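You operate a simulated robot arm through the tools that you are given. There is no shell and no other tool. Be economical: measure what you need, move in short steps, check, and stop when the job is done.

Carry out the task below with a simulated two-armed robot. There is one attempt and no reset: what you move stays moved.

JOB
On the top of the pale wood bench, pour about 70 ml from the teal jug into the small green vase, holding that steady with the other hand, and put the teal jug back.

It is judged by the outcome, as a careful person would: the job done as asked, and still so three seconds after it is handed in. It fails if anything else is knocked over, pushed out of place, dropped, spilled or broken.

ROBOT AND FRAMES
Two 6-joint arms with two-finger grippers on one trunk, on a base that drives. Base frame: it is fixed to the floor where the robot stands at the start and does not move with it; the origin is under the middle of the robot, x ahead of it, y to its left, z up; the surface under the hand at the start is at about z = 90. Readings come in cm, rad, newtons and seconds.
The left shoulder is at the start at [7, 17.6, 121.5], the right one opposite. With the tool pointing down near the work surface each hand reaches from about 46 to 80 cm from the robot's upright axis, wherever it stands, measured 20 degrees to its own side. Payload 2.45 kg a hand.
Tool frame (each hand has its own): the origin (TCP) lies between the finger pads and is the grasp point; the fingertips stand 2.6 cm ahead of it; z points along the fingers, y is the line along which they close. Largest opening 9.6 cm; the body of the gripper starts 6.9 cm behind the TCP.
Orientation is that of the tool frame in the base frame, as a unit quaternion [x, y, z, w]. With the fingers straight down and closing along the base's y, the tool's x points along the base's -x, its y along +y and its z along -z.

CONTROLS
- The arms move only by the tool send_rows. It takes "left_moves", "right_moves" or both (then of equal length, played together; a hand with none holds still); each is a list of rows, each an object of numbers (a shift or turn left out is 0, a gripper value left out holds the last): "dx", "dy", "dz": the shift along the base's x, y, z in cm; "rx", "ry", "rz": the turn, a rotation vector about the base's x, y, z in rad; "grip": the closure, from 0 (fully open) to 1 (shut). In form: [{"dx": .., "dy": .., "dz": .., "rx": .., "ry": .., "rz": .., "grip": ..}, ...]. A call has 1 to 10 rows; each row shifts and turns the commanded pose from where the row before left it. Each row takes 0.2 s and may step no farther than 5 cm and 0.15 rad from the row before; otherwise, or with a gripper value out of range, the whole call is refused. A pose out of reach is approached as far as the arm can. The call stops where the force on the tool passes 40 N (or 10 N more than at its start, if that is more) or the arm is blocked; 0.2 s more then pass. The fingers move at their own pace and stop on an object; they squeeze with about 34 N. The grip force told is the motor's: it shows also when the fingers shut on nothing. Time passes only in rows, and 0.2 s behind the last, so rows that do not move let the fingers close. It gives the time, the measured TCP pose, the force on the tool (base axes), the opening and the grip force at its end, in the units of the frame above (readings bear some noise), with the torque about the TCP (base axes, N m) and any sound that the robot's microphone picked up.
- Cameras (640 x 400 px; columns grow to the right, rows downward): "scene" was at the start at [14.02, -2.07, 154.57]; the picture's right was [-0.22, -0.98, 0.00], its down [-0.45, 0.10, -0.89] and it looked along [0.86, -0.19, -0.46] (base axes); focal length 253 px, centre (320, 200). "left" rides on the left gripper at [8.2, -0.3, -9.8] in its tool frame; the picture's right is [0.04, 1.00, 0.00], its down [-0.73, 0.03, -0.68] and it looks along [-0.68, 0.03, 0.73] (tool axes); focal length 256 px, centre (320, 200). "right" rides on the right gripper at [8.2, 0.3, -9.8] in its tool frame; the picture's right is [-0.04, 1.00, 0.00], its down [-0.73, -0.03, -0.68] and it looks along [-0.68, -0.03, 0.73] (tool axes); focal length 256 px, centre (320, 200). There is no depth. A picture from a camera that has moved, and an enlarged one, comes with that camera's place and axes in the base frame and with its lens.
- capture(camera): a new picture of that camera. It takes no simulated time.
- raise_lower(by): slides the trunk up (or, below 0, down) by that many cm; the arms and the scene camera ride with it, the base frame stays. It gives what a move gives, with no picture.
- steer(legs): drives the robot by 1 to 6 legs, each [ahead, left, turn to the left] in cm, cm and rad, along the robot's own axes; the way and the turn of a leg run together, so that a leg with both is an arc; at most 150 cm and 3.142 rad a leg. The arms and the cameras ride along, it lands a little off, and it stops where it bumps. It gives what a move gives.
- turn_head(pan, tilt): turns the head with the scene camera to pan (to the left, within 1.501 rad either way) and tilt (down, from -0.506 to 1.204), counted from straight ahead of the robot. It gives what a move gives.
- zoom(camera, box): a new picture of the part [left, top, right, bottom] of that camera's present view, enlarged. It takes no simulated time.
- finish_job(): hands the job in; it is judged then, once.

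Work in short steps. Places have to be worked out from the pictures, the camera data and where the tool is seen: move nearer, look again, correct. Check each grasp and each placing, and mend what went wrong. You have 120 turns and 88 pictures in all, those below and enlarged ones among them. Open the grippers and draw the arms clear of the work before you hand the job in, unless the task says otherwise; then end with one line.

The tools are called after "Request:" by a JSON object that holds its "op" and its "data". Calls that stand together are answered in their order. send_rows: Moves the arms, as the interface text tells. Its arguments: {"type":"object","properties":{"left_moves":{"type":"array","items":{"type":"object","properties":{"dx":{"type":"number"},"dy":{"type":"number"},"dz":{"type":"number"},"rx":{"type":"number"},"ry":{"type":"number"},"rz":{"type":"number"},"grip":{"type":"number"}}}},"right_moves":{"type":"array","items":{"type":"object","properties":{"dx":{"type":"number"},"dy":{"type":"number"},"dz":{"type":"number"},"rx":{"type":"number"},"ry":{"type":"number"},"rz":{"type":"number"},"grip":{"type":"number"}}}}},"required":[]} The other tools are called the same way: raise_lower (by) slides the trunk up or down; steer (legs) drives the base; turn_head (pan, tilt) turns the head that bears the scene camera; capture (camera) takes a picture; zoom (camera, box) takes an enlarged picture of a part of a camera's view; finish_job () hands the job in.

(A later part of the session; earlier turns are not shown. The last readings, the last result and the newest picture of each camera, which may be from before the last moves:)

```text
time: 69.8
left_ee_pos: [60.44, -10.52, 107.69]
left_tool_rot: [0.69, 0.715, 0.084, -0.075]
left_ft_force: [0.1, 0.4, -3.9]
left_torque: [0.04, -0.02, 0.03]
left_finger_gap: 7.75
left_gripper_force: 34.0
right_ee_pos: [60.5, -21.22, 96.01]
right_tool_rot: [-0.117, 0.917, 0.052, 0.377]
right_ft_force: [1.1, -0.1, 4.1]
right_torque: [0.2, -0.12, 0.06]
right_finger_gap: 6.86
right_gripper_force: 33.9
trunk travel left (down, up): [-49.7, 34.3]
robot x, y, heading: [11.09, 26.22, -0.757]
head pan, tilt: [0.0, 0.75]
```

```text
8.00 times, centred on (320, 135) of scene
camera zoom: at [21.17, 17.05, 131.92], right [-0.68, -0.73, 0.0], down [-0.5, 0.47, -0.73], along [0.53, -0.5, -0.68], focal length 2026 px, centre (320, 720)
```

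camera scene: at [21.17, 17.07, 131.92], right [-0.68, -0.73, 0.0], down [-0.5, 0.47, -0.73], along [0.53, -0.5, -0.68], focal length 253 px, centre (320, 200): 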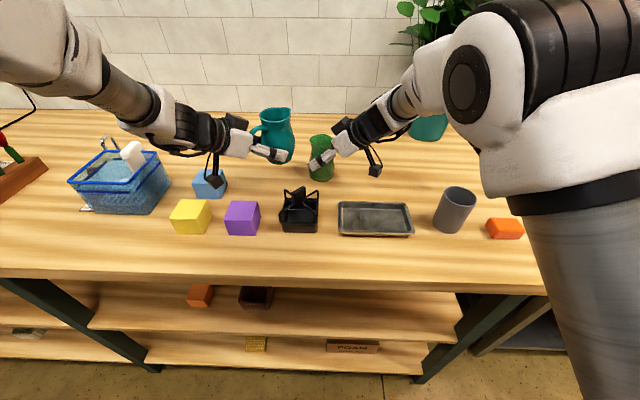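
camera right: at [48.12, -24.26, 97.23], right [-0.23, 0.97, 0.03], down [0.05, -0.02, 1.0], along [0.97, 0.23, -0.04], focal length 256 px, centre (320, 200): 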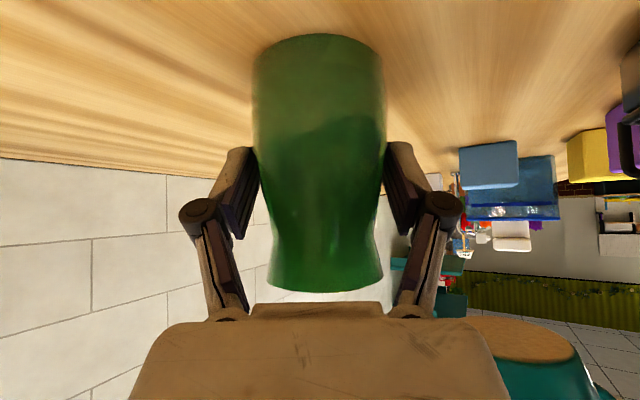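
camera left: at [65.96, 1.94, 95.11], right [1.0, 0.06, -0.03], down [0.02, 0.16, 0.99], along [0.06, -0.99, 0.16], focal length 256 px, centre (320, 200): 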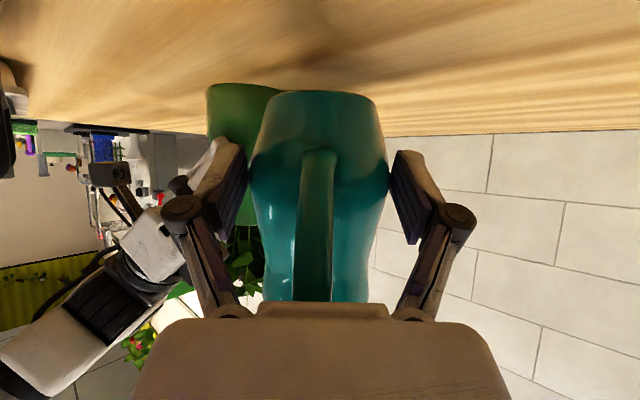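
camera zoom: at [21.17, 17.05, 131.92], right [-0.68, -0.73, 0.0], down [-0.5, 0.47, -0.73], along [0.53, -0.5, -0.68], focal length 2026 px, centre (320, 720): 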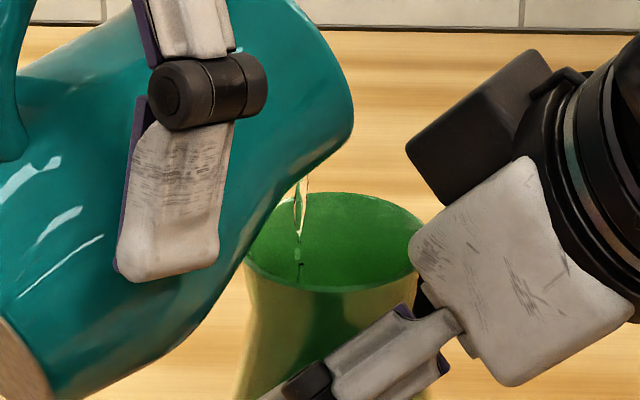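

Readings average ≈3.2 N against ≈4.2 N before, i.e. possibly 70–100 ml already. Untilt ~18° now to stop the flow, keeping the lip over the mouth, then weigh.

Request:
{"op": "send_rows", "data": {"left_moves": [{"rx": -0.12, "dy": 0.2}, {"rx": -0.1, "dy": 0.2}, {"rx": -0.1}, {}]}}

Request:
{"op": "send_rows", "data": {"left_moves": [{}]}}

Request:
{"op": "send_rows", "data": {"left_moves": [{}]}}

Request:
{"op": "send_rows", "data": {"left_moves": [{}]}}

Request:
{"op": "send_rows", "data": {"left_moves": [{}]}}

Request:
{"op": "send_rows", "data": {"left_moves": [{}]}}

Request:
{"op": "zoom", "data": {"camera": "scene", "box": [270, 80, 370, 180]}}

```text
time: 70.5
left_ee_pos: [60.63, -10.5, 100.44]
left_tool_rot: [0.69, 0.722, -0.024, -0.041]
left_ft_force: [0.1, -0.3, -2.3]
left_torque: [0.04, 0.0, -0.01]
left_finger_gap: 7.31
left_gripper_force: 33.4
right_ee_pos: [60.48, -21.18, 96.02]
right_tool_rot: [-0.118, 0.917, 0.052, 0.378]
right_ft_force: [-1.0, 1.7, 1.4]
right_torque: [-0.08, 0.03, -0.05]
right_finger_gap: 6.9
right_gripper_force: 34.6
trunk travel left (down, up): [-49.7, 34.3]
robot x, y, heading: [11.13, 26.3, -0.756]
head pan, tilt: [0.0, 0.75]
stopped in row 3 (left hand): the arm was blocked; the commanded pose is now the measured one
```

```text
time: 70.9
left_ee_pos: [60.73, -10.54, 100.46]
left_tool_rot: [0.69, 0.722, -0.025, -0.042]
left_ft_force: [0.5, -0.2, -3.4]
left_torque: [0.05, -0.02, 0.02]
left_finger_gap: 7.31
left_gripper_force: 33.7
right_ee_pos: [60.51, -21.33, 95.93]
right_tool_rot: [-0.117, 0.917, 0.052, 0.378]
right_ft_force: [-1.2, 0.2, 1.1]
right_torque: [0.0, -0.01, 0.05]
right_finger_gap: 6.9
right_gripper_force: 34.5
trunk travel left (down, up): [-49.7, 34.3]
robot x, y, heading: [11.35, 26.06, -0.749]
head pan, tilt: [0.0, 0.75]
```

```text
time: 71.3
left_ee_pos: [60.73, -10.49, 100.39]
left_tool_rot: [0.69, 0.722, -0.025, -0.041]
left_ft_force: [-0.3, -0.8, -3.9]
left_torque: [0.02, 0.04, -0.01]
left_finger_gap: 7.33
left_gripper_force: 33.8
right_ee_pos: [60.46, -21.22, 96.06]
right_tool_rot: [-0.117, 0.917, 0.051, 0.378]
right_ft_force: [-1.4, 2.0, 1.8]
right_torque: [0.0, -0.02, 0.05]
right_finger_gap: 6.88
right_gripper_force: 34.1
trunk travel left (down, up): [-49.7, 34.3]
robot x, y, heading: [11.3, 26.28, -0.752]
head pan, tilt: [0.0, 0.75]
```

```text
time: 71.7
left_ee_pos: [60.59, -10.53, 100.29]
left_tool_rot: [0.69, 0.722, -0.025, -0.042]
left_ft_force: [0.0, -0.5, -4.0]
left_torque: [0.03, -0.03, 0.01]
left_finger_gap: 7.32
left_gripper_force: 33.7
right_ee_pos: [60.46, -21.28, 96.14]
right_tool_rot: [-0.117, 0.917, 0.051, 0.377]
right_ft_force: [-0.7, 1.5, 2.4]
right_torque: [0.05, -0.04, 0.08]
right_finger_gap: 6.88
right_gripper_force: 33.6
trunk travel left (down, up): [-49.7, 34.3]
robot x, y, heading: [11.43, 26.02, -0.76]
head pan, tilt: [0.0, 0.75]
```

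```text
time: 72.1
left_ee_pos: [60.69, -10.42, 100.38]
left_tool_rot: [0.69, 0.722, -0.024, -0.042]
left_ft_force: [0.6, 0.0, -3.1]
left_torque: [0.06, -0.02, -0.02]
left_finger_gap: 7.31
left_gripper_force: 34.2
right_ee_pos: [60.37, -21.21, 96.06]
right_tool_rot: [-0.118, 0.917, 0.052, 0.377]
right_ft_force: [-0.3, 1.6, 2.0]
right_torque: [0.15, -0.05, 0.08]
right_finger_gap: 6.88
right_gripper_force: 34.0
trunk travel left (down, up): [-49.7, 34.3]
robot x, y, heading: [11.24, 26.04, -0.754]
head pan, tilt: [0.0, 0.75]
```

```text
time: 72.5
left_ee_pos: [60.6, -10.54, 100.43]
left_tool_rot: [0.69, 0.723, -0.024, -0.041]
left_ft_force: [-0.5, 0.2, -3.9]
left_torque: [0.0, -0.03, -0.03]
left_finger_gap: 7.31
left_gripper_force: 33.5
right_ee_pos: [60.54, -21.22, 95.97]
right_tool_rot: [-0.118, 0.917, 0.053, 0.378]
right_ft_force: [0.3, 1.3, 2.1]
right_torque: [0.17, 0.0, 0.07]
right_finger_gap: 6.88
right_gripper_force: 33.9
trunk travel left (down, up): [-49.7, 34.3]
robot x, y, heading: [11.33, 26.13, -0.756]
head pan, tilt: [0.0, 0.75]
```

```text
4.00 times, centred on (320, 130) of scene
camera zoom: at [21.18, 17.05, 131.92], right [-0.68, -0.73, 0.0], down [-0.5, 0.47, -0.73], along [0.53, -0.5, -0.68], focal length 1013 px, centre (320, 480)
```

zoom: 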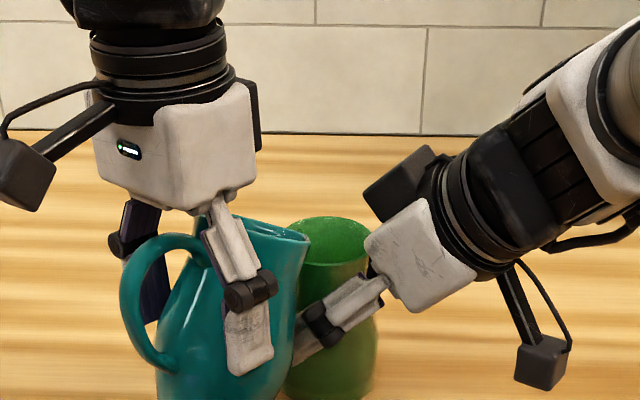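

The arm made an unexpected wrist jump: TCP dropped to z≈100 and the jug turned in the fingers, now nearly upright beside the vase. Everything's still held; I look closely before moving.

Request:
{"op": "capture", "data": {"camera": "left"}}

Request:
{"op": "zoom", "data": {"camera": "scene", "box": [220, 80, 380, 220]}}

Request:
{"op": "capture", "data": {"camera": "right"}}

```text
29 pictures are left
camera left: at [61.0, -2.54, 110.42], right [0.99, 0.09, -0.09], down [0.12, -0.75, 0.65], along [-0.01, -0.66, -0.75], focal length 256 px, centre (320, 200)
```

left: 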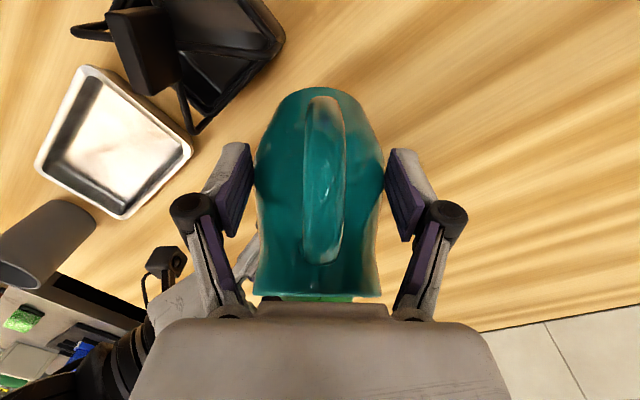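

```text
2.86 times, centred on (300, 150) of scene
camera zoom: at [21.18, 17.05, 131.92], right [-0.68, -0.73, 0.0], down [-0.5, 0.47, -0.73], along [0.53, -0.5, -0.68], focal length 723 px, centre (377, 343)
```

zoom: 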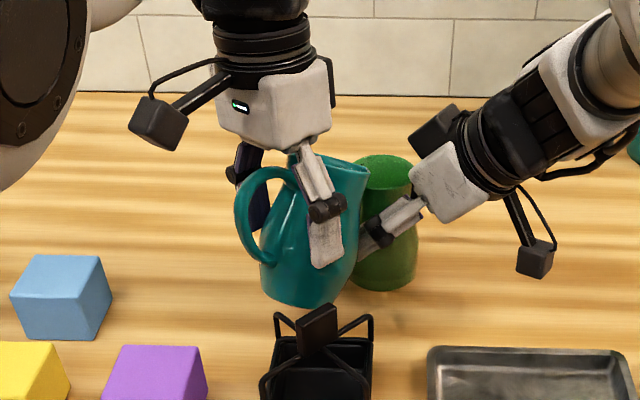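

```text
27 pictures are left
camera right: at [48.09, -24.26, 97.24], right [-0.23, 0.97, 0.03], down [0.05, -0.02, 1.0], along [0.97, 0.23, -0.04], focal length 256 px, centre (320, 200)
```

right: 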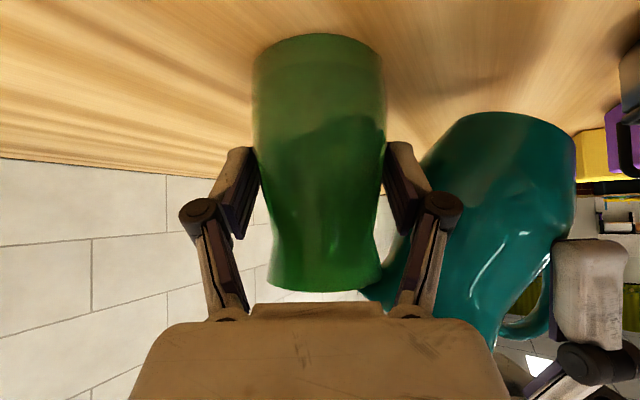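

No spill visible and the vase is undisturbed; the jug hangs at ~20° tilt, held firmly (it turned ~36° in the fingers). I take a batch of still readings to weigh what was poured.

Request:
{"op": "send_rows", "data": {"left_moves": [{"dy": 0.4, "dz": 0.5}, {"dy": 0.4, "dz": 0.5}]}}

Request:
{"op": "send_rows", "data": {"left_moves": [{}]}}

Request:
{"op": "send_rows", "data": {"left_moves": [{}]}}

Request:
{"op": "send_rows", "data": {"left_moves": [{}]}}

Request:
{"op": "send_rows", "data": {"left_moves": [{}]}}

Request:
{"op": "send_rows", "data": {"left_moves": [{}]}}

Request:
{"op": "send_rows", "data": {"left_moves": [{}]}}

Request:
{"op": "send_rows", "data": {"left_moves": [{}]}}

Request:
{"op": "send_rows", "data": {"left_moves": [{}]}}

Request:
{"op": "send_rows", "data": {"left_moves": [{}]}}

```text
time: 73.1
left_ee_pos: [60.44, -9.75, 101.44]
left_tool_rot: [0.692, 0.72, -0.024, -0.041]
left_ft_force: [0.0, -0.3, -3.9]
left_torque: [0.02, 0.01, 0.0]
left_finger_gap: 7.31
left_gripper_force: 33.6
right_ee_pos: [60.37, -21.33, 96.05]
right_tool_rot: [-0.118, 0.917, 0.052, 0.378]
right_ft_force: [-0.4, 1.7, 2.9]
right_torque: [0.14, -0.02, -0.03]
right_finger_gap: 6.9
right_gripper_force: 34.2
trunk travel left (down, up): [-49.7, 34.3]
robot x, y, heading: [11.71, 26.27, -0.758]
head pan, tilt: [0.0, 0.75]
```

```text
time: 73.5
left_ee_pos: [60.58, -9.69, 101.52]
left_tool_rot: [0.691, 0.721, -0.023, -0.041]
left_ft_force: [-0.7, 0.4, -4.1]
left_torque: [0.03, -0.01, 0.02]
left_finger_gap: 7.32
left_gripper_force: 34.0
right_ee_pos: [60.54, -21.23, 95.99]
right_tool_rot: [-0.118, 0.917, 0.052, 0.377]
right_ft_force: [-0.6, 1.4, 2.7]
right_torque: [0.18, -0.03, 0.02]
right_finger_gap: 6.88
right_gripper_force: 33.5
trunk travel left (down, up): [-49.7, 34.3]
robot x, y, heading: [11.25, 26.31, -0.756]
head pan, tilt: [0.0, 0.75]
```

```text
time: 73.9
left_ee_pos: [60.62, -9.61, 101.5]
left_tool_rot: [0.69, 0.722, -0.024, -0.041]
left_ft_force: [-0.7, 0.9, -3.9]
left_torque: [0.03, -0.03, -0.01]
left_finger_gap: 7.31
left_gripper_force: 34.3
right_ee_pos: [60.37, -21.26, 95.93]
right_tool_rot: [-0.118, 0.917, 0.052, 0.377]
right_ft_force: [-0.6, 0.4, 1.7]
right_torque: [0.2, -0.02, 0.1]
right_finger_gap: 6.88
right_gripper_force: 34.3
trunk travel left (down, up): [-49.7, 34.3]
robot x, y, heading: [11.3, 26.28, -0.753]
head pan, tilt: [0.0, 0.75]
```

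```text
time: 74.3
left_ee_pos: [60.46, -9.83, 101.43]
left_tool_rot: [0.691, 0.722, -0.024, -0.041]
left_ft_force: [0.4, -0.7, -3.7]
left_torque: [0.02, 0.0, 0.0]
left_finger_gap: 7.33
left_gripper_force: 34.5
right_ee_pos: [60.4, -21.33, 96.08]
right_tool_rot: [-0.117, 0.917, 0.052, 0.377]
right_ft_force: [-0.8, 1.9, 2.3]
right_torque: [0.15, -0.07, 0.07]
right_finger_gap: 6.87
right_gripper_force: 33.9
trunk travel left (down, up): [-49.7, 34.3]
robot x, y, heading: [11.42, 26.12, -0.751]
head pan, tilt: [0.0, 0.75]
```

```text
time: 74.7
left_ee_pos: [60.52, -9.8, 101.4]
left_tool_rot: [0.691, 0.721, -0.023, -0.042]
left_ft_force: [-0.2, 0.0, -3.2]
left_torque: [0.07, 0.02, 0.02]
left_finger_gap: 7.32
left_gripper_force: 34.2
right_ee_pos: [60.41, -21.15, 96.02]
right_tool_rot: [-0.118, 0.917, 0.053, 0.377]
right_ft_force: [0.1, 1.3, 3.0]
right_torque: [0.18, -0.07, 0.07]
right_finger_gap: 6.89
right_gripper_force: 34.1
trunk travel left (down, up): [-49.7, 34.3]
robot x, y, heading: [11.47, 26.11, -0.753]
head pan, tilt: [0.0, 0.75]
```

```text
time: 75.1
left_ee_pos: [60.42, -9.6, 101.4]
left_tool_rot: [0.691, 0.721, -0.023, -0.041]
left_ft_force: [0.7, -0.4, -3.5]
left_torque: [0.1, -0.02, 0.01]
left_finger_gap: 7.3
left_gripper_force: 33.5
right_ee_pos: [60.45, -21.26, 96.08]
right_tool_rot: [-0.117, 0.917, 0.052, 0.378]
right_ft_force: [-0.4, 0.5, 3.1]
right_torque: [0.14, -0.05, 0.07]
right_finger_gap: 6.91
right_gripper_force: 34.5
trunk travel left (down, up): [-49.7, 34.3]
robot x, y, heading: [11.46, 26.41, -0.756]
head pan, tilt: [0.0, 0.75]
```

```text
time: 75.5
left_ee_pos: [60.5, -9.66, 101.44]
left_tool_rot: [0.691, 0.721, -0.023, -0.041]
left_ft_force: [-0.4, -0.4, -3.4]
left_torque: [0.07, -0.03, 0.02]
left_finger_gap: 7.35
left_gripper_force: 33.8
right_ee_pos: [60.39, -21.26, 96.04]
right_tool_rot: [-0.117, 0.917, 0.051, 0.377]
right_ft_force: [-0.5, 1.5, 2.9]
right_torque: [0.16, -0.08, 0.04]
right_finger_gap: 6.87
right_gripper_force: 33.8
trunk travel left (down, up): [-49.7, 34.3]
robot x, y, heading: [11.23, 26.16, -0.753]
head pan, tilt: [0.0, 0.75]
```

```text
time: 75.9
left_ee_pos: [60.52, -9.68, 101.39]
left_tool_rot: [0.691, 0.722, -0.023, -0.041]
left_ft_force: [-0.1, -0.1, -3.0]
left_torque: [0.06, 0.01, -0.01]
left_finger_gap: 7.29
left_gripper_force: 34.1
right_ee_pos: [60.48, -21.41, 96.07]
right_tool_rot: [-0.118, 0.917, 0.052, 0.378]
right_ft_force: [0.1, 1.1, 3.2]
right_torque: [0.17, -0.05, 0.08]
right_finger_gap: 6.88
right_gripper_force: 34.2
trunk travel left (down, up): [-49.7, 34.3]
robot x, y, heading: [11.55, 26.21, -0.751]
head pan, tilt: [0.0, 0.75]
```

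```text
time: 76.3
left_ee_pos: [60.52, -9.78, 101.52]
left_tool_rot: [0.691, 0.721, -0.024, -0.041]
left_ft_force: [-0.1, -0.2, -4.2]
left_torque: [0.04, -0.03, 0.0]
left_finger_gap: 7.32
left_gripper_force: 34.0
right_ee_pos: [60.41, -21.27, 95.98]
right_tool_rot: [-0.118, 0.917, 0.052, 0.377]
right_ft_force: [0.0, 0.3, 3.4]
right_torque: [0.15, -0.06, 0.09]
right_finger_gap: 6.87
right_gripper_force: 34.1
trunk travel left (down, up): [-49.7, 34.3]
robot x, y, heading: [11.39, 25.85, -0.756]
head pan, tilt: [0.0, 0.75]
```

```text
time: 76.7
left_ee_pos: [60.57, -9.68, 101.41]
left_tool_rot: [0.692, 0.72, -0.024, -0.04]
left_ft_force: [0.7, 0.4, -4.0]
left_torque: [0.07, -0.01, 0.04]
left_finger_gap: 7.33
left_gripper_force: 34.2
right_ee_pos: [60.42, -21.16, 96.12]
right_tool_rot: [-0.117, 0.917, 0.052, 0.378]
right_ft_force: [-1.1, 0.0, 3.9]
right_torque: [0.16, -0.04, 0.05]
right_finger_gap: 6.87
right_gripper_force: 33.9
trunk travel left (down, up): [-49.7, 34.3]
robot x, y, heading: [11.36, 26.05, -0.755]
head pan, tilt: [0.0, 0.75]
```

Fifteen readings average ≈3.68 N vs 4.17 N before (≈50–60 ml poured). Before deciding on a top-up I move the jug away from the vase and level it in small steps.

Request:
{"op": "send_rows", "data": {"left_moves": [{"dy": 0.8, "dz": 1.5}, {"dy": 0.8, "dz": 1.5}, {"dx": 0.5, "dy": 0.8, "dz": 1.5}, {"dx": 0.5, "dy": 0.6, "dz": 1.5}, {"rx": -0.06}, {"rx": -0.06}, {"rx": -0.06}, {}]}}

Request:
{"op": "zoom", "data": {"camera": "scene", "box": [210, 50, 390, 200]}}

```text
time: 78.5
left_ee_pos: [61.52, -6.78, 107.35]
left_tool_rot: [0.692, 0.716, -0.088, 0.022]
left_ft_force: [0.9, -0.3, -3.8]
left_torque: [0.08, -0.02, -0.03]
left_finger_gap: 7.3
left_gripper_force: 33.6
right_ee_pos: [60.36, -21.22, 96.08]
right_tool_rot: [-0.117, 0.917, 0.051, 0.378]
right_ft_force: [-0.6, -0.1, 4.6]
right_torque: [0.14, -0.06, -0.02]
right_finger_gap: 6.88
right_gripper_force: 33.9
trunk travel left (down, up): [-49.7, 34.3]
robot x, y, heading: [11.71, 26.23, -0.753]
head pan, tilt: [0.0, 0.75]
```

```text
2.67 times, centred on (300, 125) of scene
camera zoom: at [21.17, 17.05, 131.92], right [-0.68, -0.73, 0.0], down [-0.5, 0.47, -0.73], along [0.53, -0.5, -0.68], focal length 675 px, centre (373, 400)
```

zoom: 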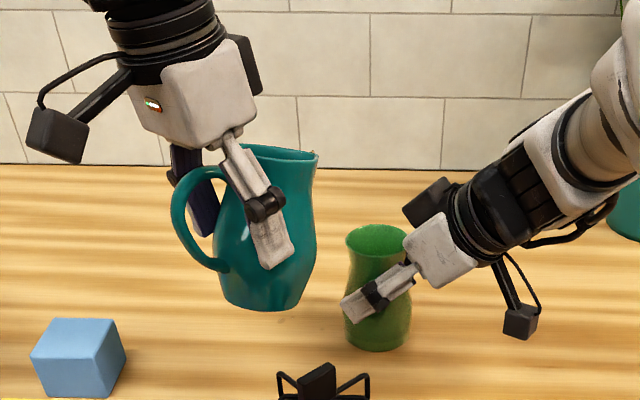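

Leveling works smoothly. To judge the amount I release the vase with the right hand, back away, rise, and turn its camera to look down into the vase.

Request:
{"op": "send_rows", "data": {"right_moves": [{"grip": 0.6}, {"grip": 0.3}, {"grip": 0.0}, {}, {"dx": -2.6, "dy": -0.7}, {"dx": -2.6, "dy": -0.7}, {"dx": -2.6, "dy": -0.7}, {"dz": 4}, {"dz": 4}, {"dz": 4}]}}

Request:
{"op": "send_rows", "data": {"right_moves": [{"dz": 4, "rx": -0.034, "ry": 0.126}, {"dz": 4, "rx": -0.034, "ry": 0.126}, {"dz": 2, "rx": -0.034, "ry": 0.126}, {"rx": -0.034, "ry": 0.126}, {"rx": -0.034, "ry": 0.126}, {"rx": -0.034, "ry": 0.126}, {"rx": -0.034, "ry": 0.126}, {"rx": -0.034, "ry": 0.126}, {}]}}

Request:
{"op": "capture", "data": {"camera": "right"}}

```text
time: 80.7
left_ee_pos: [61.39, -6.8, 107.34]
left_tool_rot: [0.693, 0.716, -0.086, 0.021]
left_ft_force: [0.5, 0.5, -2.6]
left_torque: [0.02, -0.03, -0.01]
left_finger_gap: 7.29
left_gripper_force: 34.1
right_ee_pos: [52.7, -23.38, 108.09]
right_tool_rot: [-0.117, 0.917, 0.052, 0.378]
right_ft_force: [0.4, -0.1, 1.1]
right_torque: [-0.04, 0.01, -0.03]
right_finger_gap: 9.58
right_gripper_force: 0.0
trunk travel left (down, up): [-49.7, 34.3]
robot x, y, heading: [11.07, 26.6, -0.754]
head pan, tilt: [0.0, 0.75]
```

```text
time: 82.7
left_ee_pos: [61.46, -6.85, 107.42]
left_tool_rot: [0.692, 0.716, -0.088, 0.021]
left_ft_force: [-0.6, 0.9, -3.2]
left_torque: [0.06, 0.0, -0.02]
left_finger_gap: 7.25
left_gripper_force: 34.4
right_ee_pos: [48.61, -21.79, 115.1]
right_tool_rot: [-0.126, 0.983, -0.018, -0.13]
right_ft_force: [-1.1, -0.6, -0.5]
right_torque: [0.0, -0.05, 0.0]
right_finger_gap: 9.63
right_gripper_force: 0.0
right hand out of reach, approached as far as the arm can: row 6, 7, 8
trunk travel left (down, up): [-49.7, 34.3]
robot x, y, heading: [11.82, 26.69, -0.755]
head pan, tilt: [0.0, 0.75]
```

```text
25 pictures are left
camera right: at [43.32, -22.97, 126.62], right [-0.22, 0.98, -0.01], down [0.86, 0.2, 0.47], along [0.46, 0.09, -0.89], focal length 256 px, centre (320, 200)
```

right: 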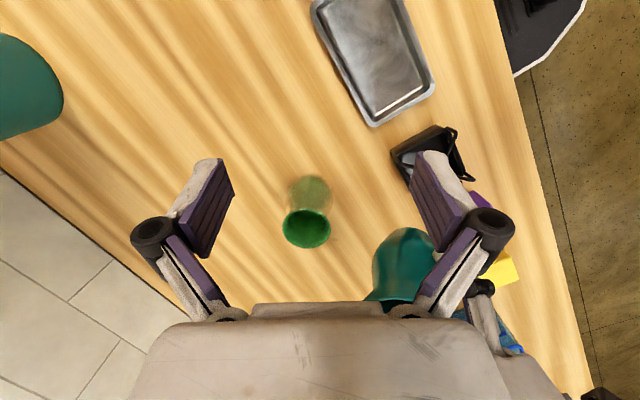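

I see the mouth at a slant. Shift the left hand (jug) away 5 cm, then bring the right camera further forward to look more steeply into the vase.

Request:
{"op": "send_rows", "data": {"left_moves": [{"dx": 0.5, "dy": 1.3}, {"dx": 0.5, "dy": 1.3}, {"dx": 0.5, "dy": 1.3}, {"dx": 0.5, "dy": 1.3}, {}, {}, {}], "right_moves": [{}, {}, {}, {"dx": 2, "dy": 0.0}, {"dx": 2, "dy": 0}, {"dx": 2, "dy": 0}, {}]}}

Request:
{"op": "zoom", "data": {"camera": "right", "box": [240, 110, 380, 260]}}

```text
time: 84.3
left_ee_pos: [63.47, -1.51, 107.38]
left_tool_rot: [0.692, 0.716, -0.088, 0.021]
left_ft_force: [-0.1, 0.5, -3.6]
left_torque: [0.03, -0.01, -0.03]
left_finger_gap: 7.26
left_gripper_force: 34.0
right_ee_pos: [50.69, -20.75, 112.82]
right_tool_rot: [-0.126, 0.983, -0.018, -0.129]
right_ft_force: [0.0, -0.1, 0.3]
right_torque: [-0.01, 0.01, -0.02]
right_finger_gap: 9.59
right_gripper_force: 0.0
right hand out of reach, approached as far as the arm can: row 4, 5, 6
trunk travel left (down, up): [-49.7, 34.3]
robot x, y, heading: [10.97, 26.15, -0.755]
head pan, tilt: [0.0, 0.75]
```

```text
2.67 times, centred on (310, 185) of right
camera zoom: at [45.44, -21.87, 124.46], right [-0.22, 0.98, -0.01], down [0.86, 0.2, 0.47], along [0.46, 0.09, -0.88], focal length 683 px, centre (347, 240)
```

zoom: 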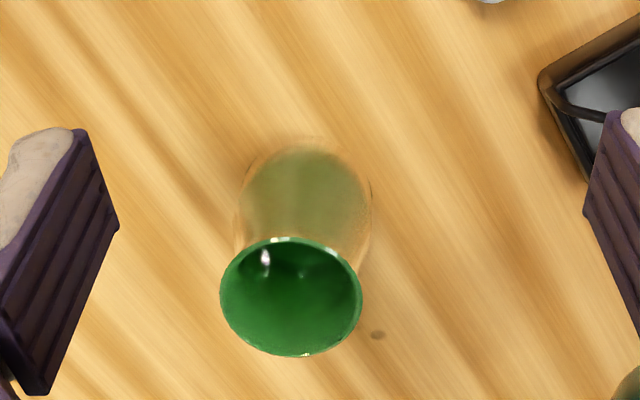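

The view reaches nearly to the vase's floor; I enlarge the mouth to look for the water line.

Request:
{"op": "zoom", "data": {"camera": "right", "box": [285, 180, 325, 232]}}

```text
7.69 times, centred on (305, 206) of right
camera zoom: at [45.44, -21.87, 124.46], right [-0.22, 0.98, -0.01], down [0.86, 0.2, 0.47], along [0.46, 0.09, -0.88], focal length 1969 px, centre (435, 154)
```

zoom: 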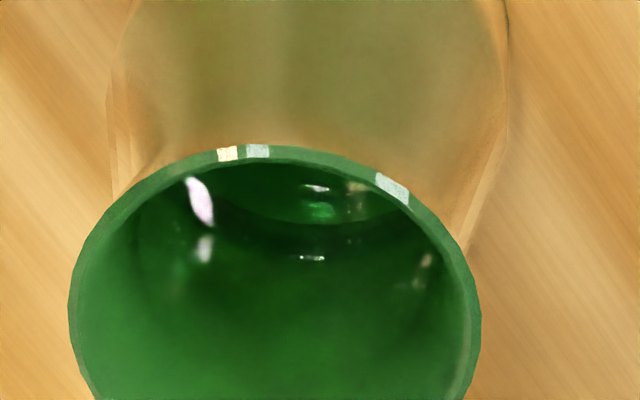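

The water line shows a surface at z≈93.8, i.e. ~3.3 cm deep ≈ 70 ml, consistent with the weight change, so no top-up is needed. Retreat the right hand up and back, and meanwhile level the jug (sideways 5°, forward ~8°) and start yawing it back.

Request:
{"op": "send_rows", "data": {"left_moves": [{"dz": 1, "rx": -0.05, "ry": -0.03}, {"dz": 1, "rx": -0.05, "ry": -0.03}, {"dz": 1, "rx": -0.04, "ry": -0.035}, {"dz": 1}, {}, {}], "right_moves": [{"dx": -1, "dz": 3}, {"dx": -2, "dy": -1, "dz": 3}, {"dx": -3, "dy": -2, "dz": 1}, {"dx": -3, "dy": -2}, {"dx": -3, "dy": -2}, {"dx": -3, "dy": -2}]}}

Request:
{"op": "zoom", "data": {"camera": "scene", "box": [200, 30, 380, 190]}}

```text
time: 85.7
left_ee_pos: [63.42, -1.7, 111.44]
left_tool_rot: [0.693, 0.706, -0.104, 0.103]
left_ft_force: [-0.5, 0.0, -3.6]
left_torque: [0.06, -0.05, 0.03]
left_finger_gap: 7.27
left_gripper_force: 33.9
right_ee_pos: [34.21, -29.48, 118.67]
right_tool_rot: [-0.126, 0.984, -0.018, -0.129]
right_ft_force: [-0.6, -0.5, 0.7]
right_torque: [0.02, -0.01, 0.01]
right_finger_gap: 9.59
right_gripper_force: 0.1
right hand out of reach, approached as far as the arm can: row 1, 2
trunk travel left (down, up): [-49.7, 34.3]
robot x, y, heading: [11.11, 26.28, -0.759]
head pan, tilt: [0.0, 0.75]
```

```text
2.50 times, centred on (290, 110) of scene
camera zoom: at [21.04, 16.95, 131.92], right [-0.68, -0.73, 0.0], down [-0.5, 0.47, -0.73], along [0.53, -0.5, -0.68], focal length 633 px, centre (395, 425)
```

zoom: 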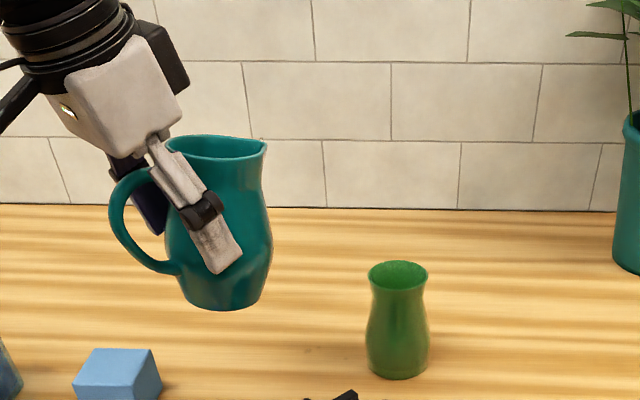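

Jug upright within a couple of degrees and the vase stands undisturbed. Now yaw the jug back by +0.79 rad toward its original facing.

Request:
{"op": "send_rows", "data": {"left_moves": [{"dx": 1, "rz": 0.11}, {"dx": 1, "rz": 0.11}, {"dx": 1, "rz": 0.11}, {"dx": 1, "rz": 0.11}, {"dx": 1, "rz": 0.11}, {"dx": 1, "rz": 0.11}, {"dx": 1, "rz": 0.12}, {}]}}

Request:
{"op": "capture", "data": {"camera": "scene"}}

```text
time: 87.5
left_ee_pos: [70.44, -1.57, 111.3]
left_tool_rot: [0.371, 0.917, -0.056, 0.136]
left_ft_force: [-0.2, 0.2, -3.0]
left_torque: [0.05, 0.05, 0.0]
left_finger_gap: 7.26
left_gripper_force: 34.0
right_ee_pos: [34.3, -29.5, 118.69]
right_tool_rot: [-0.127, 0.983, -0.018, -0.13]
right_ft_force: [0.5, 0.6, 0.5]
right_torque: [0.0, 0.0, 0.01]
right_finger_gap: 9.61
right_gripper_force: 0.1
trunk travel left (down, up): [-49.7, 34.3]
robot x, y, heading: [11.56, 26.66, -0.756]
head pan, tilt: [0.0, 0.75]
```

```text
21 pictures are left
camera scene: at [21.2, 17.04, 131.91], right [-0.68, -0.73, 0.0], down [-0.5, 0.47, -0.73], along [0.53, -0.5, -0.68], focal length 253 px, centre (320, 200)
```

scene: 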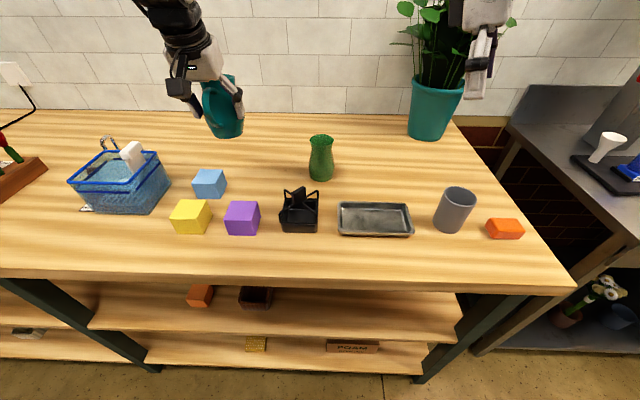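

All items undisturbed. Pull the right arm in (away from the plant), then drive ~12 cm ahead and turn +0.1 rad to bring the jug's home within the left arm's reach.

Request:
{"op": "send_rows", "data": {"right_moves": [{"dx": -2.2, "dy": 2.1, "dz": 0.5}, {"dx": -2.2, "dy": 2.1, "dz": 0.5}, {"dx": -2.2, "dy": 2.1, "dz": 0.5}, {}]}}

Request:
{"op": "steer", "data": {"legs": [[11.8, -1.9, 0], [0, 0, 0.1]]}}

```text
time: 88.5
left_ee_pos: [70.65, -1.71, 111.3]
left_tool_rot: [0.372, 0.916, -0.057, 0.135]
left_ft_force: [-0.2, -0.3, -4.1]
left_torque: [0.04, 0.08, -0.02]
left_finger_gap: 7.29
left_gripper_force: 34.2
right_ee_pos: [27.91, -23.2, 120.14]
right_tool_rot: [-0.125, 0.983, -0.016, -0.131]
right_ft_force: [0.2, 0.1, -0.9]
right_torque: [0.03, 0.01, -0.01]
right_finger_gap: 9.61
right_gripper_force: 0.2
trunk travel left (down, up): [-49.7, 34.3]
robot x, y, heading: [11.5, 26.29, -0.752]
head pan, tilt: [0.0, 0.75]
```

```text
time: 90.3
left_ee_pos: [80.25, -4.92, 111.38]
left_tool_rot: [0.326, 0.934, -0.05, 0.138]
left_ft_force: [-0.8, -0.1, -4.1]
left_torque: [0.04, 0.07, -0.02]
left_finger_gap: 7.22
left_gripper_force: 33.9
right_ee_pos: [40.02, -30.57, 120.16]
right_tool_rot: [-0.176, 0.976, -0.024, -0.129]
right_ft_force: [-0.5, 0.7, 0.1]
right_torque: [0.0, 0.03, 0.01]
right_finger_gap: 9.62
right_gripper_force: 0.1
trunk travel left (down, up): [-49.7, 34.3]
robot x, y, heading: [18.61, 17.12, -0.65]
head pan, tilt: [0.0, 0.75]
```

Move the left hand over the jug's home position at the same height and check reach and attitude.

Request:
{"op": "send_rows", "data": {"left_moves": [{"dx": 1.15, "dy": -2.4}, {"dx": 1.15, "dy": -2.4}, {"dx": 1.15, "dy": -2.4}, {"dx": 1.15, "dy": -2.4}, {"dx": 1.15, "dy": -2.4}, {}]}}

Request:
{"op": "turn_head", "data": {"pan": 0.0, "tilt": 0.6}}

Request:
{"op": "capture", "data": {"camera": "scene"}}

Request:
{"op": "capture", "data": {"camera": "left"}}

```text
time: 91.7
left_ee_pos: [86.08, -16.97, 111.53]
left_tool_rot: [0.326, 0.934, -0.05, 0.139]
left_ft_force: [-0.3, 0.9, -2.1]
left_torque: [0.04, 0.06, -0.01]
left_finger_gap: 7.23
left_gripper_force: 34.1
right_ee_pos: [39.86, -30.56, 120.3]
right_tool_rot: [-0.176, 0.976, -0.025, -0.128]
right_ft_force: [0.6, 0.6, 0.3]
right_torque: [-0.03, 0.0, 0.07]
right_finger_gap: 9.62
right_gripper_force: 0.1
trunk travel left (down, up): [-49.7, 34.3]
robot x, y, heading: [18.24, 16.92, -0.649]
head pan, tilt: [0.0, 0.75]
```

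```text
time: 92.4
left_ee_pos: [86.04, -16.96, 111.23]
left_tool_rot: [0.326, 0.934, -0.05, 0.138]
left_ft_force: [-0.3, -0.3, -2.5]
left_torque: [0.05, 0.08, 0.0]
left_finger_gap: 7.22
left_gripper_force: 33.4
right_ee_pos: [40.07, -30.57, 120.11]
right_tool_rot: [-0.176, 0.976, -0.025, -0.129]
right_ft_force: [-0.2, -0.1, -0.3]
right_torque: [0.01, 0.01, 0.03]
right_finger_gap: 9.61
right_gripper_force: 0.1
trunk travel left (down, up): [-49.7, 34.3]
robot x, y, heading: [19.01, 16.21, -0.653]
head pan, tilt: [0.0, 0.6]
```

```text
20 pictures are left
camera scene: at [29.84, 8.23, 133.19], right [-0.61, -0.79, 0.0], down [-0.45, 0.34, -0.82], along [0.66, -0.5, -0.57], focal length 253 px, centre (320, 200)
```

scene: 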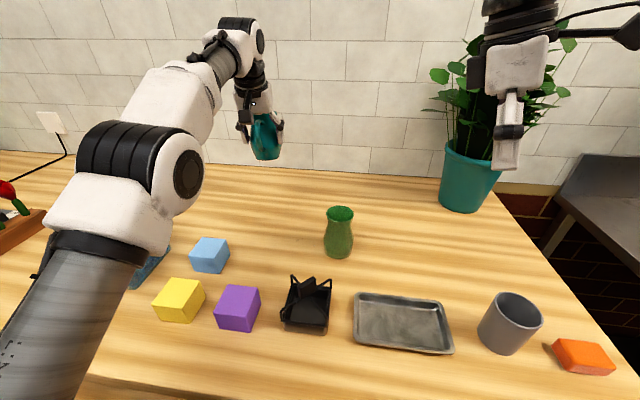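

```text
19 pictures are left
camera left: at [77.7, -10.59, 118.31], right [0.59, 0.81, -0.02], down [0.42, -0.29, 0.86], along [0.69, -0.52, -0.51], focal length 256 px, centre (320, 200)
```

left: 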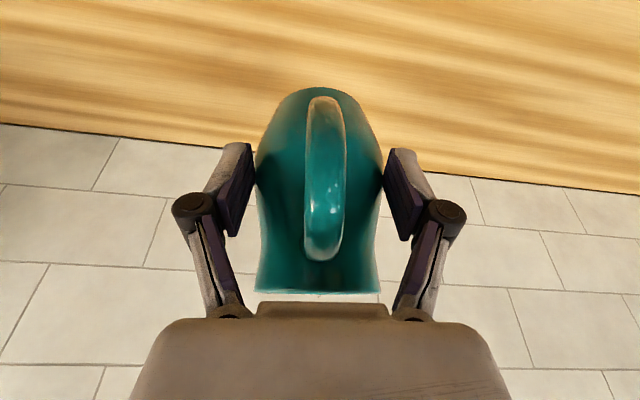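

Check the jug's attitude up close before lowering.

Request:
{"op": "zoom", "data": {"camera": "scene", "box": [215, 80, 315, 180]}}

```text
4.00 times, centred on (265, 130) of scene
camera zoom: at [29.84, 8.23, 133.19], right [-0.61, -0.79, 0.0], down [-0.45, 0.34, -0.82], along [0.66, -0.5, -0.57], focal length 1013 px, centre (540, 480)
```

zoom: 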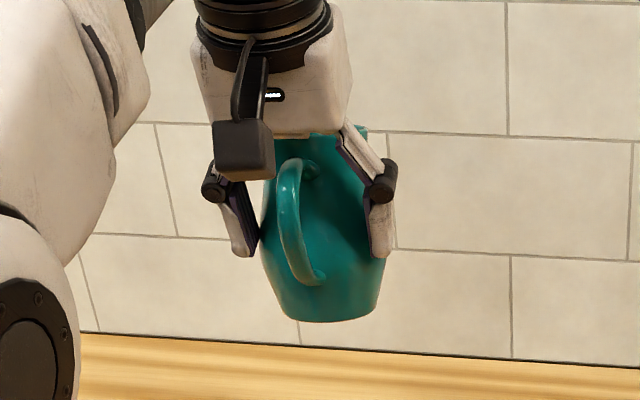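

Attitude looks close to upright. Lower the trunk by 10 cm (keeps the arm posture), then check again near the bench.

Request:
{"op": "raise_lower", "data": {"by": -10}}

Request:
{"op": "zoom", "data": {"camera": "scene", "box": [205, 80, 325, 200]}}

Request:
{"op": "capture", "data": {"camera": "left"}}

```text
time: 93.7
left_ee_pos: [86.17, -16.92, 101.35]
left_tool_rot: [0.325, 0.934, -0.05, 0.139]
left_ft_force: [0.1, 0.2, -3.7]
left_torque: [0.03, 0.07, 0.01]
left_finger_gap: 7.18
left_gripper_force: 34.0
right_ee_pos: [40.0, -30.59, 110.13]
right_tool_rot: [-0.176, 0.976, -0.024, -0.128]
right_ft_force: [-0.4, -0.3, 0.1]
right_torque: [-0.01, -0.03, -0.01]
right_finger_gap: 9.59
right_gripper_force: 0.1
trunk travel left (down, up): [-39.7, 44.3]
robot x, y, heading: [18.4, 16.75, -0.649]
head pan, tilt: [0.0, 0.6]
```

```text
3.33 times, centred on (265, 140) of scene
camera zoom: at [29.8, 8.27, 123.21], right [-0.61, -0.79, 0.0], down [-0.45, 0.34, -0.82], along [0.66, -0.5, -0.57], focal length 844 px, centre (503, 400)
```

zoom: 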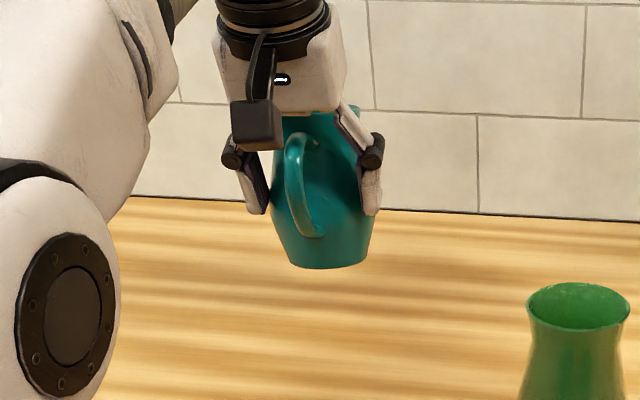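

```text
16 pictures are left
camera left: at [77.67, -10.56, 108.35], right [0.59, 0.81, -0.02], down [0.42, -0.29, 0.86], along [0.69, -0.52, -0.51], focal length 256 px, centre (320, 200)
```

left: 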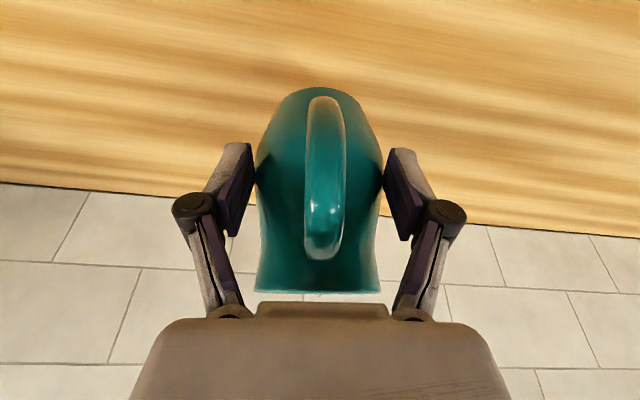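

Base should be ~2–4 cm above the bench. Lower in small arm steps and watch the force.

Request:
{"op": "send_rows", "data": {"left_moves": [{"dz": -0.5}, {"dz": -0.5}, {"dz": -0.4}, {"dz": -0.4}, {}]}}

Request:
{"op": "send_rows", "data": {"left_moves": [{"dz": -0.4}, {"dz": -0.3}, {}]}}

```text
time: 94.9
left_ee_pos: [86.04, -16.92, 99.5]
left_tool_rot: [0.325, 0.934, -0.049, 0.138]
left_ft_force: [-0.1, -0.7, -3.1]
left_torque: [0.08, 0.05, -0.01]
left_finger_gap: 7.21
left_gripper_force: 33.7
right_ee_pos: [40.0, -30.6, 110.18]
right_tool_rot: [-0.175, 0.976, -0.023, -0.129]
right_ft_force: [-0.7, 0.7, -0.2]
right_torque: [0.04, -0.03, -0.03]
right_finger_gap: 9.6
right_gripper_force: 0.0
trunk travel left (down, up): [-39.7, 44.3]
robot x, y, heading: [18.79, 16.99, -0.652]
head pan, tilt: [0.0, 0.6]
```

```text
time: 95.7
left_ee_pos: [86.06, -17.06, 98.82]
left_tool_rot: [0.326, 0.934, -0.05, 0.138]
left_ft_force: [-0.1, -0.4, -2.8]
left_torque: [0.07, 0.04, -0.01]
left_finger_gap: 7.23
left_gripper_force: 34.3
right_ee_pos: [39.98, -30.65, 110.19]
right_tool_rot: [-0.175, 0.976, -0.025, -0.129]
right_ft_force: [-0.7, 0.1, -0.5]
right_torque: [-0.01, -0.02, -0.02]
right_finger_gap: 9.6
right_gripper_force: 0.0
trunk travel left (down, up): [-39.7, 44.3]
robot x, y, heading: [18.7, 16.48, -0.652]
head pan, tilt: [0.0, 0.6]
```

Still hanging free; keep lowering in small steps.

Request:
{"op": "send_rows", "data": {"left_moves": [{"dz": -0.3}, {"dz": -0.3}, {}]}}

Request:
{"op": "zoom", "data": {"camera": "scene", "box": [215, 100, 315, 190]}}

```text
time: 96.5
left_ee_pos: [86.08, -17.11, 98.16]
left_tool_rot: [0.326, 0.934, -0.05, 0.138]
left_ft_force: [-0.8, 0.2, -4.5]
left_torque: [0.02, 0.07, -0.03]
left_finger_gap: 7.2
left_gripper_force: 34.4
right_ee_pos: [39.97, -30.65, 110.02]
right_tool_rot: [-0.176, 0.976, -0.025, -0.129]
right_ft_force: [0.1, 0.2, -0.4]
right_torque: [0.01, -0.01, 0.05]
right_finger_gap: 9.57
right_gripper_force: 0.1
trunk travel left (down, up): [-39.7, 44.3]
robot x, y, heading: [18.73, 16.55, -0.654]
head pan, tilt: [0.0, 0.6]
```

```text
4.44 times, centred on (265, 145) of scene
camera zoom: at [29.83, 8.25, 123.2], right [-0.61, -0.79, 0.0], down [-0.45, 0.34, -0.82], along [0.66, -0.5, -0.57], focal length 1125 px, centre (564, 444)
```

zoom: 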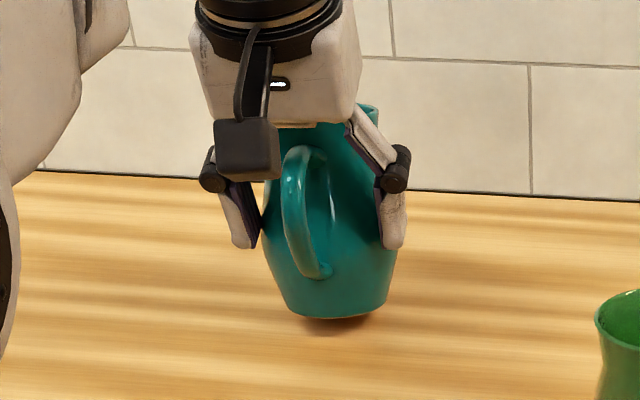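

A shadow just beneath shows ~0.7 cm left. Continue lowering gently until contact.

Request:
{"op": "send_rows", "data": {"left_moves": [{"dx": -0.2, "dy": 0.15, "dz": -0.25}, {"dx": -0.2, "dy": 0.15, "dz": -0.2}, {}]}}

Request:
{"op": "send_rows", "data": {"left_moves": [{"dz": -0.25}, {}]}}

Request:
{"op": "send_rows", "data": {"left_moves": [{"dz": -0.2}, {}]}}

```text
time: 97.3
left_ee_pos: [85.79, -16.81, 97.81]
left_tool_rot: [0.326, 0.934, -0.05, 0.138]
left_ft_force: [0.6, -0.4, -3.1]
left_torque: [0.02, 0.07, 0.04]
left_finger_gap: 7.2
left_gripper_force: 34.0
right_ee_pos: [40.13, -30.6, 110.11]
right_tool_rot: [-0.175, 0.976, -0.024, -0.129]
right_ft_force: [0.2, 0.1, 0.5]
right_torque: [-0.01, 0.04, -0.03]
right_finger_gap: 9.61
right_gripper_force: 0.0
trunk travel left (down, up): [-39.7, 44.3]
robot x, y, heading: [18.89, 16.91, -0.654]
head pan, tilt: [0.0, 0.6]
```

```text
time: 97.9
left_ee_pos: [85.68, -16.66, 97.59]
left_tool_rot: [0.326, 0.934, -0.05, 0.139]
left_ft_force: [-0.8, 0.1, -3.9]
left_torque: [0.08, 0.04, 0.0]
left_finger_gap: 7.22
left_gripper_force: 34.0
right_ee_pos: [39.94, -30.62, 110.18]
right_tool_rot: [-0.176, 0.976, -0.024, -0.128]
right_ft_force: [0.1, 0.6, 1.4]
right_torque: [0.02, 0.01, 0.0]
right_finger_gap: 9.62
right_gripper_force: 0.0
trunk travel left (down, up): [-39.7, 44.3]
robot x, y, heading: [18.49, 16.83, -0.655]
head pan, tilt: [0.0, 0.6]
```

```text
time: 98.5
left_ee_pos: [85.65, -16.72, 97.47]
left_tool_rot: [0.326, 0.934, -0.05, 0.139]
left_ft_force: [3.3, -0.9, 3.4]
left_torque: [-0.26, -0.43, 0.06]
left_finger_gap: 7.17
left_gripper_force: 34.4
right_ee_pos: [39.9, -30.52, 110.21]
right_tool_rot: [-0.176, 0.976, -0.024, -0.128]
right_ft_force: [0.2, 0.6, -0.2]
right_torque: [0.01, 0.0, -0.04]
right_finger_gap: 9.61
right_gripper_force: 0.2
trunk travel left (down, up): [-39.7, 44.3]
robot x, y, heading: [18.73, 16.91, -0.65]
head pan, tilt: [0.0, 0.6]
```

Contact: the torque shows the spout-side edge touched first, so the jug leans slightly forward. Lift 0.3, pitch it back ~3.5°, and touch down again.

Request:
{"op": "send_rows", "data": {"left_moves": [{"dz": 0.4}, {"rx": -0.037, "ry": -0.047}, {"dz": -0.2}, {"dz": -0.1}, {}]}}

Request:
{"op": "send_rows", "data": {"left_moves": [{"dz": -0.15}, {}]}}

Request:
{"op": "zoom", "data": {"camera": "scene", "box": [215, 100, 315, 190]}}

```text
time: 99.7
left_ee_pos: [85.66, -16.73, 97.41]
left_tool_rot: [0.324, 0.93, -0.059, 0.165]
left_ft_force: [0.4, 0.8, -3.7]
left_torque: [0.06, 0.04, -0.01]
left_finger_gap: 7.19
left_gripper_force: 34.1
right_ee_pos: [40.09, -30.6, 110.1]
right_tool_rot: [-0.176, 0.976, -0.024, -0.13]
right_ft_force: [-0.5, 0.7, 0.4]
right_torque: [-0.02, 0.02, -0.04]
right_finger_gap: 9.59
right_gripper_force: 0.0
trunk travel left (down, up): [-39.7, 44.3]
robot x, y, heading: [18.55, 16.82, -0.656]
head pan, tilt: [0.0, 0.6]
```

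```text
time: 100.3
left_ee_pos: [85.73, -16.68, 97.27]
left_tool_rot: [0.324, 0.93, -0.06, 0.166]
left_ft_force: [-0.4, 0.5, -3.0]
left_torque: [0.03, 0.08, 0.07]
left_finger_gap: 7.19
left_gripper_force: 33.4
right_ee_pos: [40.11, -30.7, 110.15]
right_tool_rot: [-0.176, 0.976, -0.024, -0.129]
right_ft_force: [-0.9, 0.6, 0.0]
right_torque: [-0.01, 0.04, 0.03]
right_finger_gap: 9.59
right_gripper_force: 0.0
trunk travel left (down, up): [-39.7, 44.3]
robot x, y, heading: [18.73, 16.92, -0.649]
head pan, tilt: [0.0, 0.6]
```

```text
4.44 times, centred on (265, 145) of scene
camera zoom: at [29.83, 8.25, 123.2], right [-0.61, -0.79, 0.0], down [-0.45, 0.34, -0.82], along [0.66, -0.5, -0.57], focal length 1125 px, centre (564, 444)
```

zoom: 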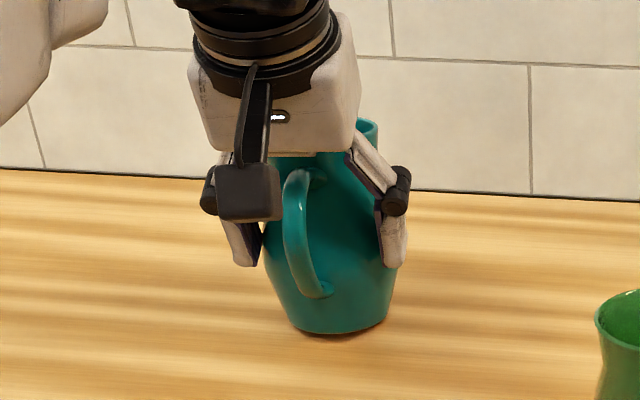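

Improved: no contact yet lower than before. Continue down.

Request:
{"op": "send_rows", "data": {"left_moves": [{"dz": -0.15}, {}]}}

Request:
{"op": "send_rows", "data": {"left_moves": [{"dz": -0.1}, {}]}}

```text
time: 100.9
left_ee_pos: [85.77, -16.79, 97.08]
left_tool_rot: [0.324, 0.929, -0.059, 0.167]
left_ft_force: [1.5, -0.7, 1.1]
left_torque: [-0.11, -0.19, 0.05]
left_finger_gap: 7.19
left_gripper_force: 33.7
right_ee_pos: [40.07, -30.59, 110.14]
right_tool_rot: [-0.176, 0.976, -0.024, -0.128]
right_ft_force: [-0.5, -0.2, 0.2]
right_torque: [0.04, 0.0, -0.01]
right_finger_gap: 9.62
right_gripper_force: 0.1
trunk travel left (down, up): [-39.7, 44.3]
robot x, y, heading: [18.7, 16.98, -0.65]
head pan, tilt: [0.0, 0.6]
```

```text
time: 101.5
left_ee_pos: [85.78, -16.59, 97.09]
left_tool_rot: [0.323, 0.929, -0.06, 0.168]
left_ft_force: [4.0, -1.1, 6.8]
left_torque: [-0.36, -0.59, 0.04]
left_finger_gap: 7.19
left_gripper_force: 34.1
right_ee_pos: [40.04, -30.56, 110.19]
right_tool_rot: [-0.176, 0.976, -0.024, -0.129]
right_ft_force: [0.1, -0.2, 0.5]
right_torque: [-0.02, -0.04, 0.04]
right_finger_gap: 9.58
right_gripper_force: 0.1
trunk travel left (down, up): [-39.7, 44.3]
robot x, y, heading: [18.61, 16.83, -0.647]
head pan, tilt: [0.0, 0.6]
```

Still the spout edge touches first; repeat with a further 3.5° back.

Request:
{"op": "send_rows", "data": {"left_moves": [{"dz": 0.4}, {"rx": -0.037, "ry": -0.047}, {"dz": -0.3}, {"dz": -0.15}, {}]}}

Request:
{"op": "send_rows", "data": {"left_moves": [{"dz": -0.12}, {}]}}

Request:
{"op": "send_rows", "data": {"left_moves": [{"dz": -0.12}, {}]}}

```text
time: 102.7
left_ee_pos: [85.73, -16.77, 97.06]
left_tool_rot: [0.323, 0.924, -0.069, 0.193]
left_ft_force: [0.6, 0.7, -3.6]
left_torque: [0.05, 0.1, 0.01]
left_finger_gap: 7.17
left_gripper_force: 33.7
right_ee_pos: [40.09, -30.66, 110.17]
right_tool_rot: [-0.175, 0.976, -0.024, -0.129]
right_ft_force: [0.7, -0.6, -0.7]
right_torque: [-0.04, 0.01, 0.0]
right_finger_gap: 9.6
right_gripper_force: 0.1
trunk travel left (down, up): [-39.7, 44.3]
robot x, y, heading: [18.49, 17.0, -0.653]
head pan, tilt: [0.0, 0.6]
```

```text
time: 103.3
left_ee_pos: [85.67, -16.72, 96.84]
left_tool_rot: [0.322, 0.924, -0.07, 0.194]
left_ft_force: [0.6, -0.5, -1.7]
left_torque: [0.0, -0.08, 0.0]
left_finger_gap: 7.18
left_gripper_force: 34.3
right_ee_pos: [39.99, -30.62, 110.17]
right_tool_rot: [-0.176, 0.976, -0.024, -0.128]
right_ft_force: [0.1, -0.1, -0.1]
right_torque: [0.0, 0.01, 0.0]
right_finger_gap: 9.61
right_gripper_force: 0.1
trunk travel left (down, up): [-39.7, 44.3]
robot x, y, heading: [18.57, 16.65, -0.651]
head pan, tilt: [0.0, 0.6]
```

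```text
time: 103.9
left_ee_pos: [85.65, -16.67, 97.0]
left_tool_rot: [0.322, 0.924, -0.07, 0.195]
left_ft_force: [2.8, -0.6, 5.1]
left_torque: [-0.29, -0.5, 0.06]
left_finger_gap: 7.18
left_gripper_force: 33.8
right_ee_pos: [39.96, -30.78, 110.34]
right_tool_rot: [-0.176, 0.976, -0.024, -0.128]
right_ft_force: [0.6, 0.1, -0.4]
right_torque: [-0.02, 0.01, -0.04]
right_finger_gap: 9.62
right_gripper_force: 0.1
trunk travel left (down, up): [-39.7, 44.3]
robot x, y, heading: [18.67, 17.0, -0.656]
head pan, tilt: [0.0, 0.6]
```

Still spout-side contact. Another 5° back.

Request:
{"op": "send_rows", "data": {"left_moves": [{"dz": 0.4}, {"rx": -0.055, "ry": -0.07}, {"dz": -0.4}, {"dz": -0.2}, {}]}}

Request:
{"op": "send_rows", "data": {"left_moves": [{"dz": -0.12}, {}]}}

Request:
{"op": "capture", "data": {"camera": "left"}}

```text
time: 105.1
left_ee_pos: [85.53, -16.74, 96.67]
left_tool_rot: [0.32, 0.914, -0.085, 0.235]
left_ft_force: [0.9, -0.3, 1.6]
left_torque: [0.01, 0.0, -0.01]
left_finger_gap: 7.18
left_gripper_force: 33.5
right_ee_pos: [39.92, -30.62, 110.16]
right_tool_rot: [-0.175, 0.976, -0.024, -0.129]
right_ft_force: [0.2, 0.0, -0.5]
right_torque: [0.0, 0.02, -0.02]
right_finger_gap: 9.59
right_gripper_force: 0.1
trunk travel left (down, up): [-39.7, 44.3]
robot x, y, heading: [18.64, 16.45, -0.653]
head pan, tilt: [0.0, 0.6]
```

```text
time: 105.7
left_ee_pos: [85.7, -16.62, 96.62]
left_tool_rot: [0.319, 0.914, -0.084, 0.237]
left_ft_force: [4.8, -3.5, 11.1]
left_torque: [-0.14, -0.26, -0.01]
left_finger_gap: 7.19
left_gripper_force: 33.9
right_ee_pos: [39.93, -30.56, 110.25]
right_tool_rot: [-0.176, 0.976, -0.024, -0.128]
right_ft_force: [-0.2, -0.2, 0.5]
right_torque: [0.0, 0.01, -0.02]
right_finger_gap: 9.59
right_gripper_force: 0.1
trunk travel left (down, up): [-39.7, 44.3]
robot x, y, heading: [18.53, 16.73, -0.651]
head pan, tilt: [0.0, 0.6]
```

```text
13 pictures are left
camera left: at [76.24, -9.49, 101.21], right [0.59, 0.8, -0.02], down [0.26, -0.17, 0.95], along [0.76, -0.57, -0.31], focal length 256 px, centre (320, 200)
```

left: 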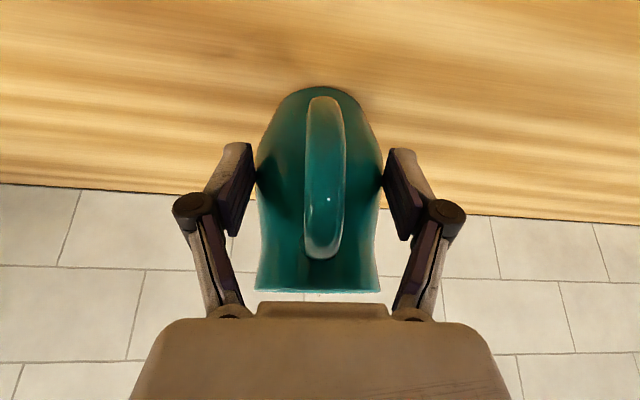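

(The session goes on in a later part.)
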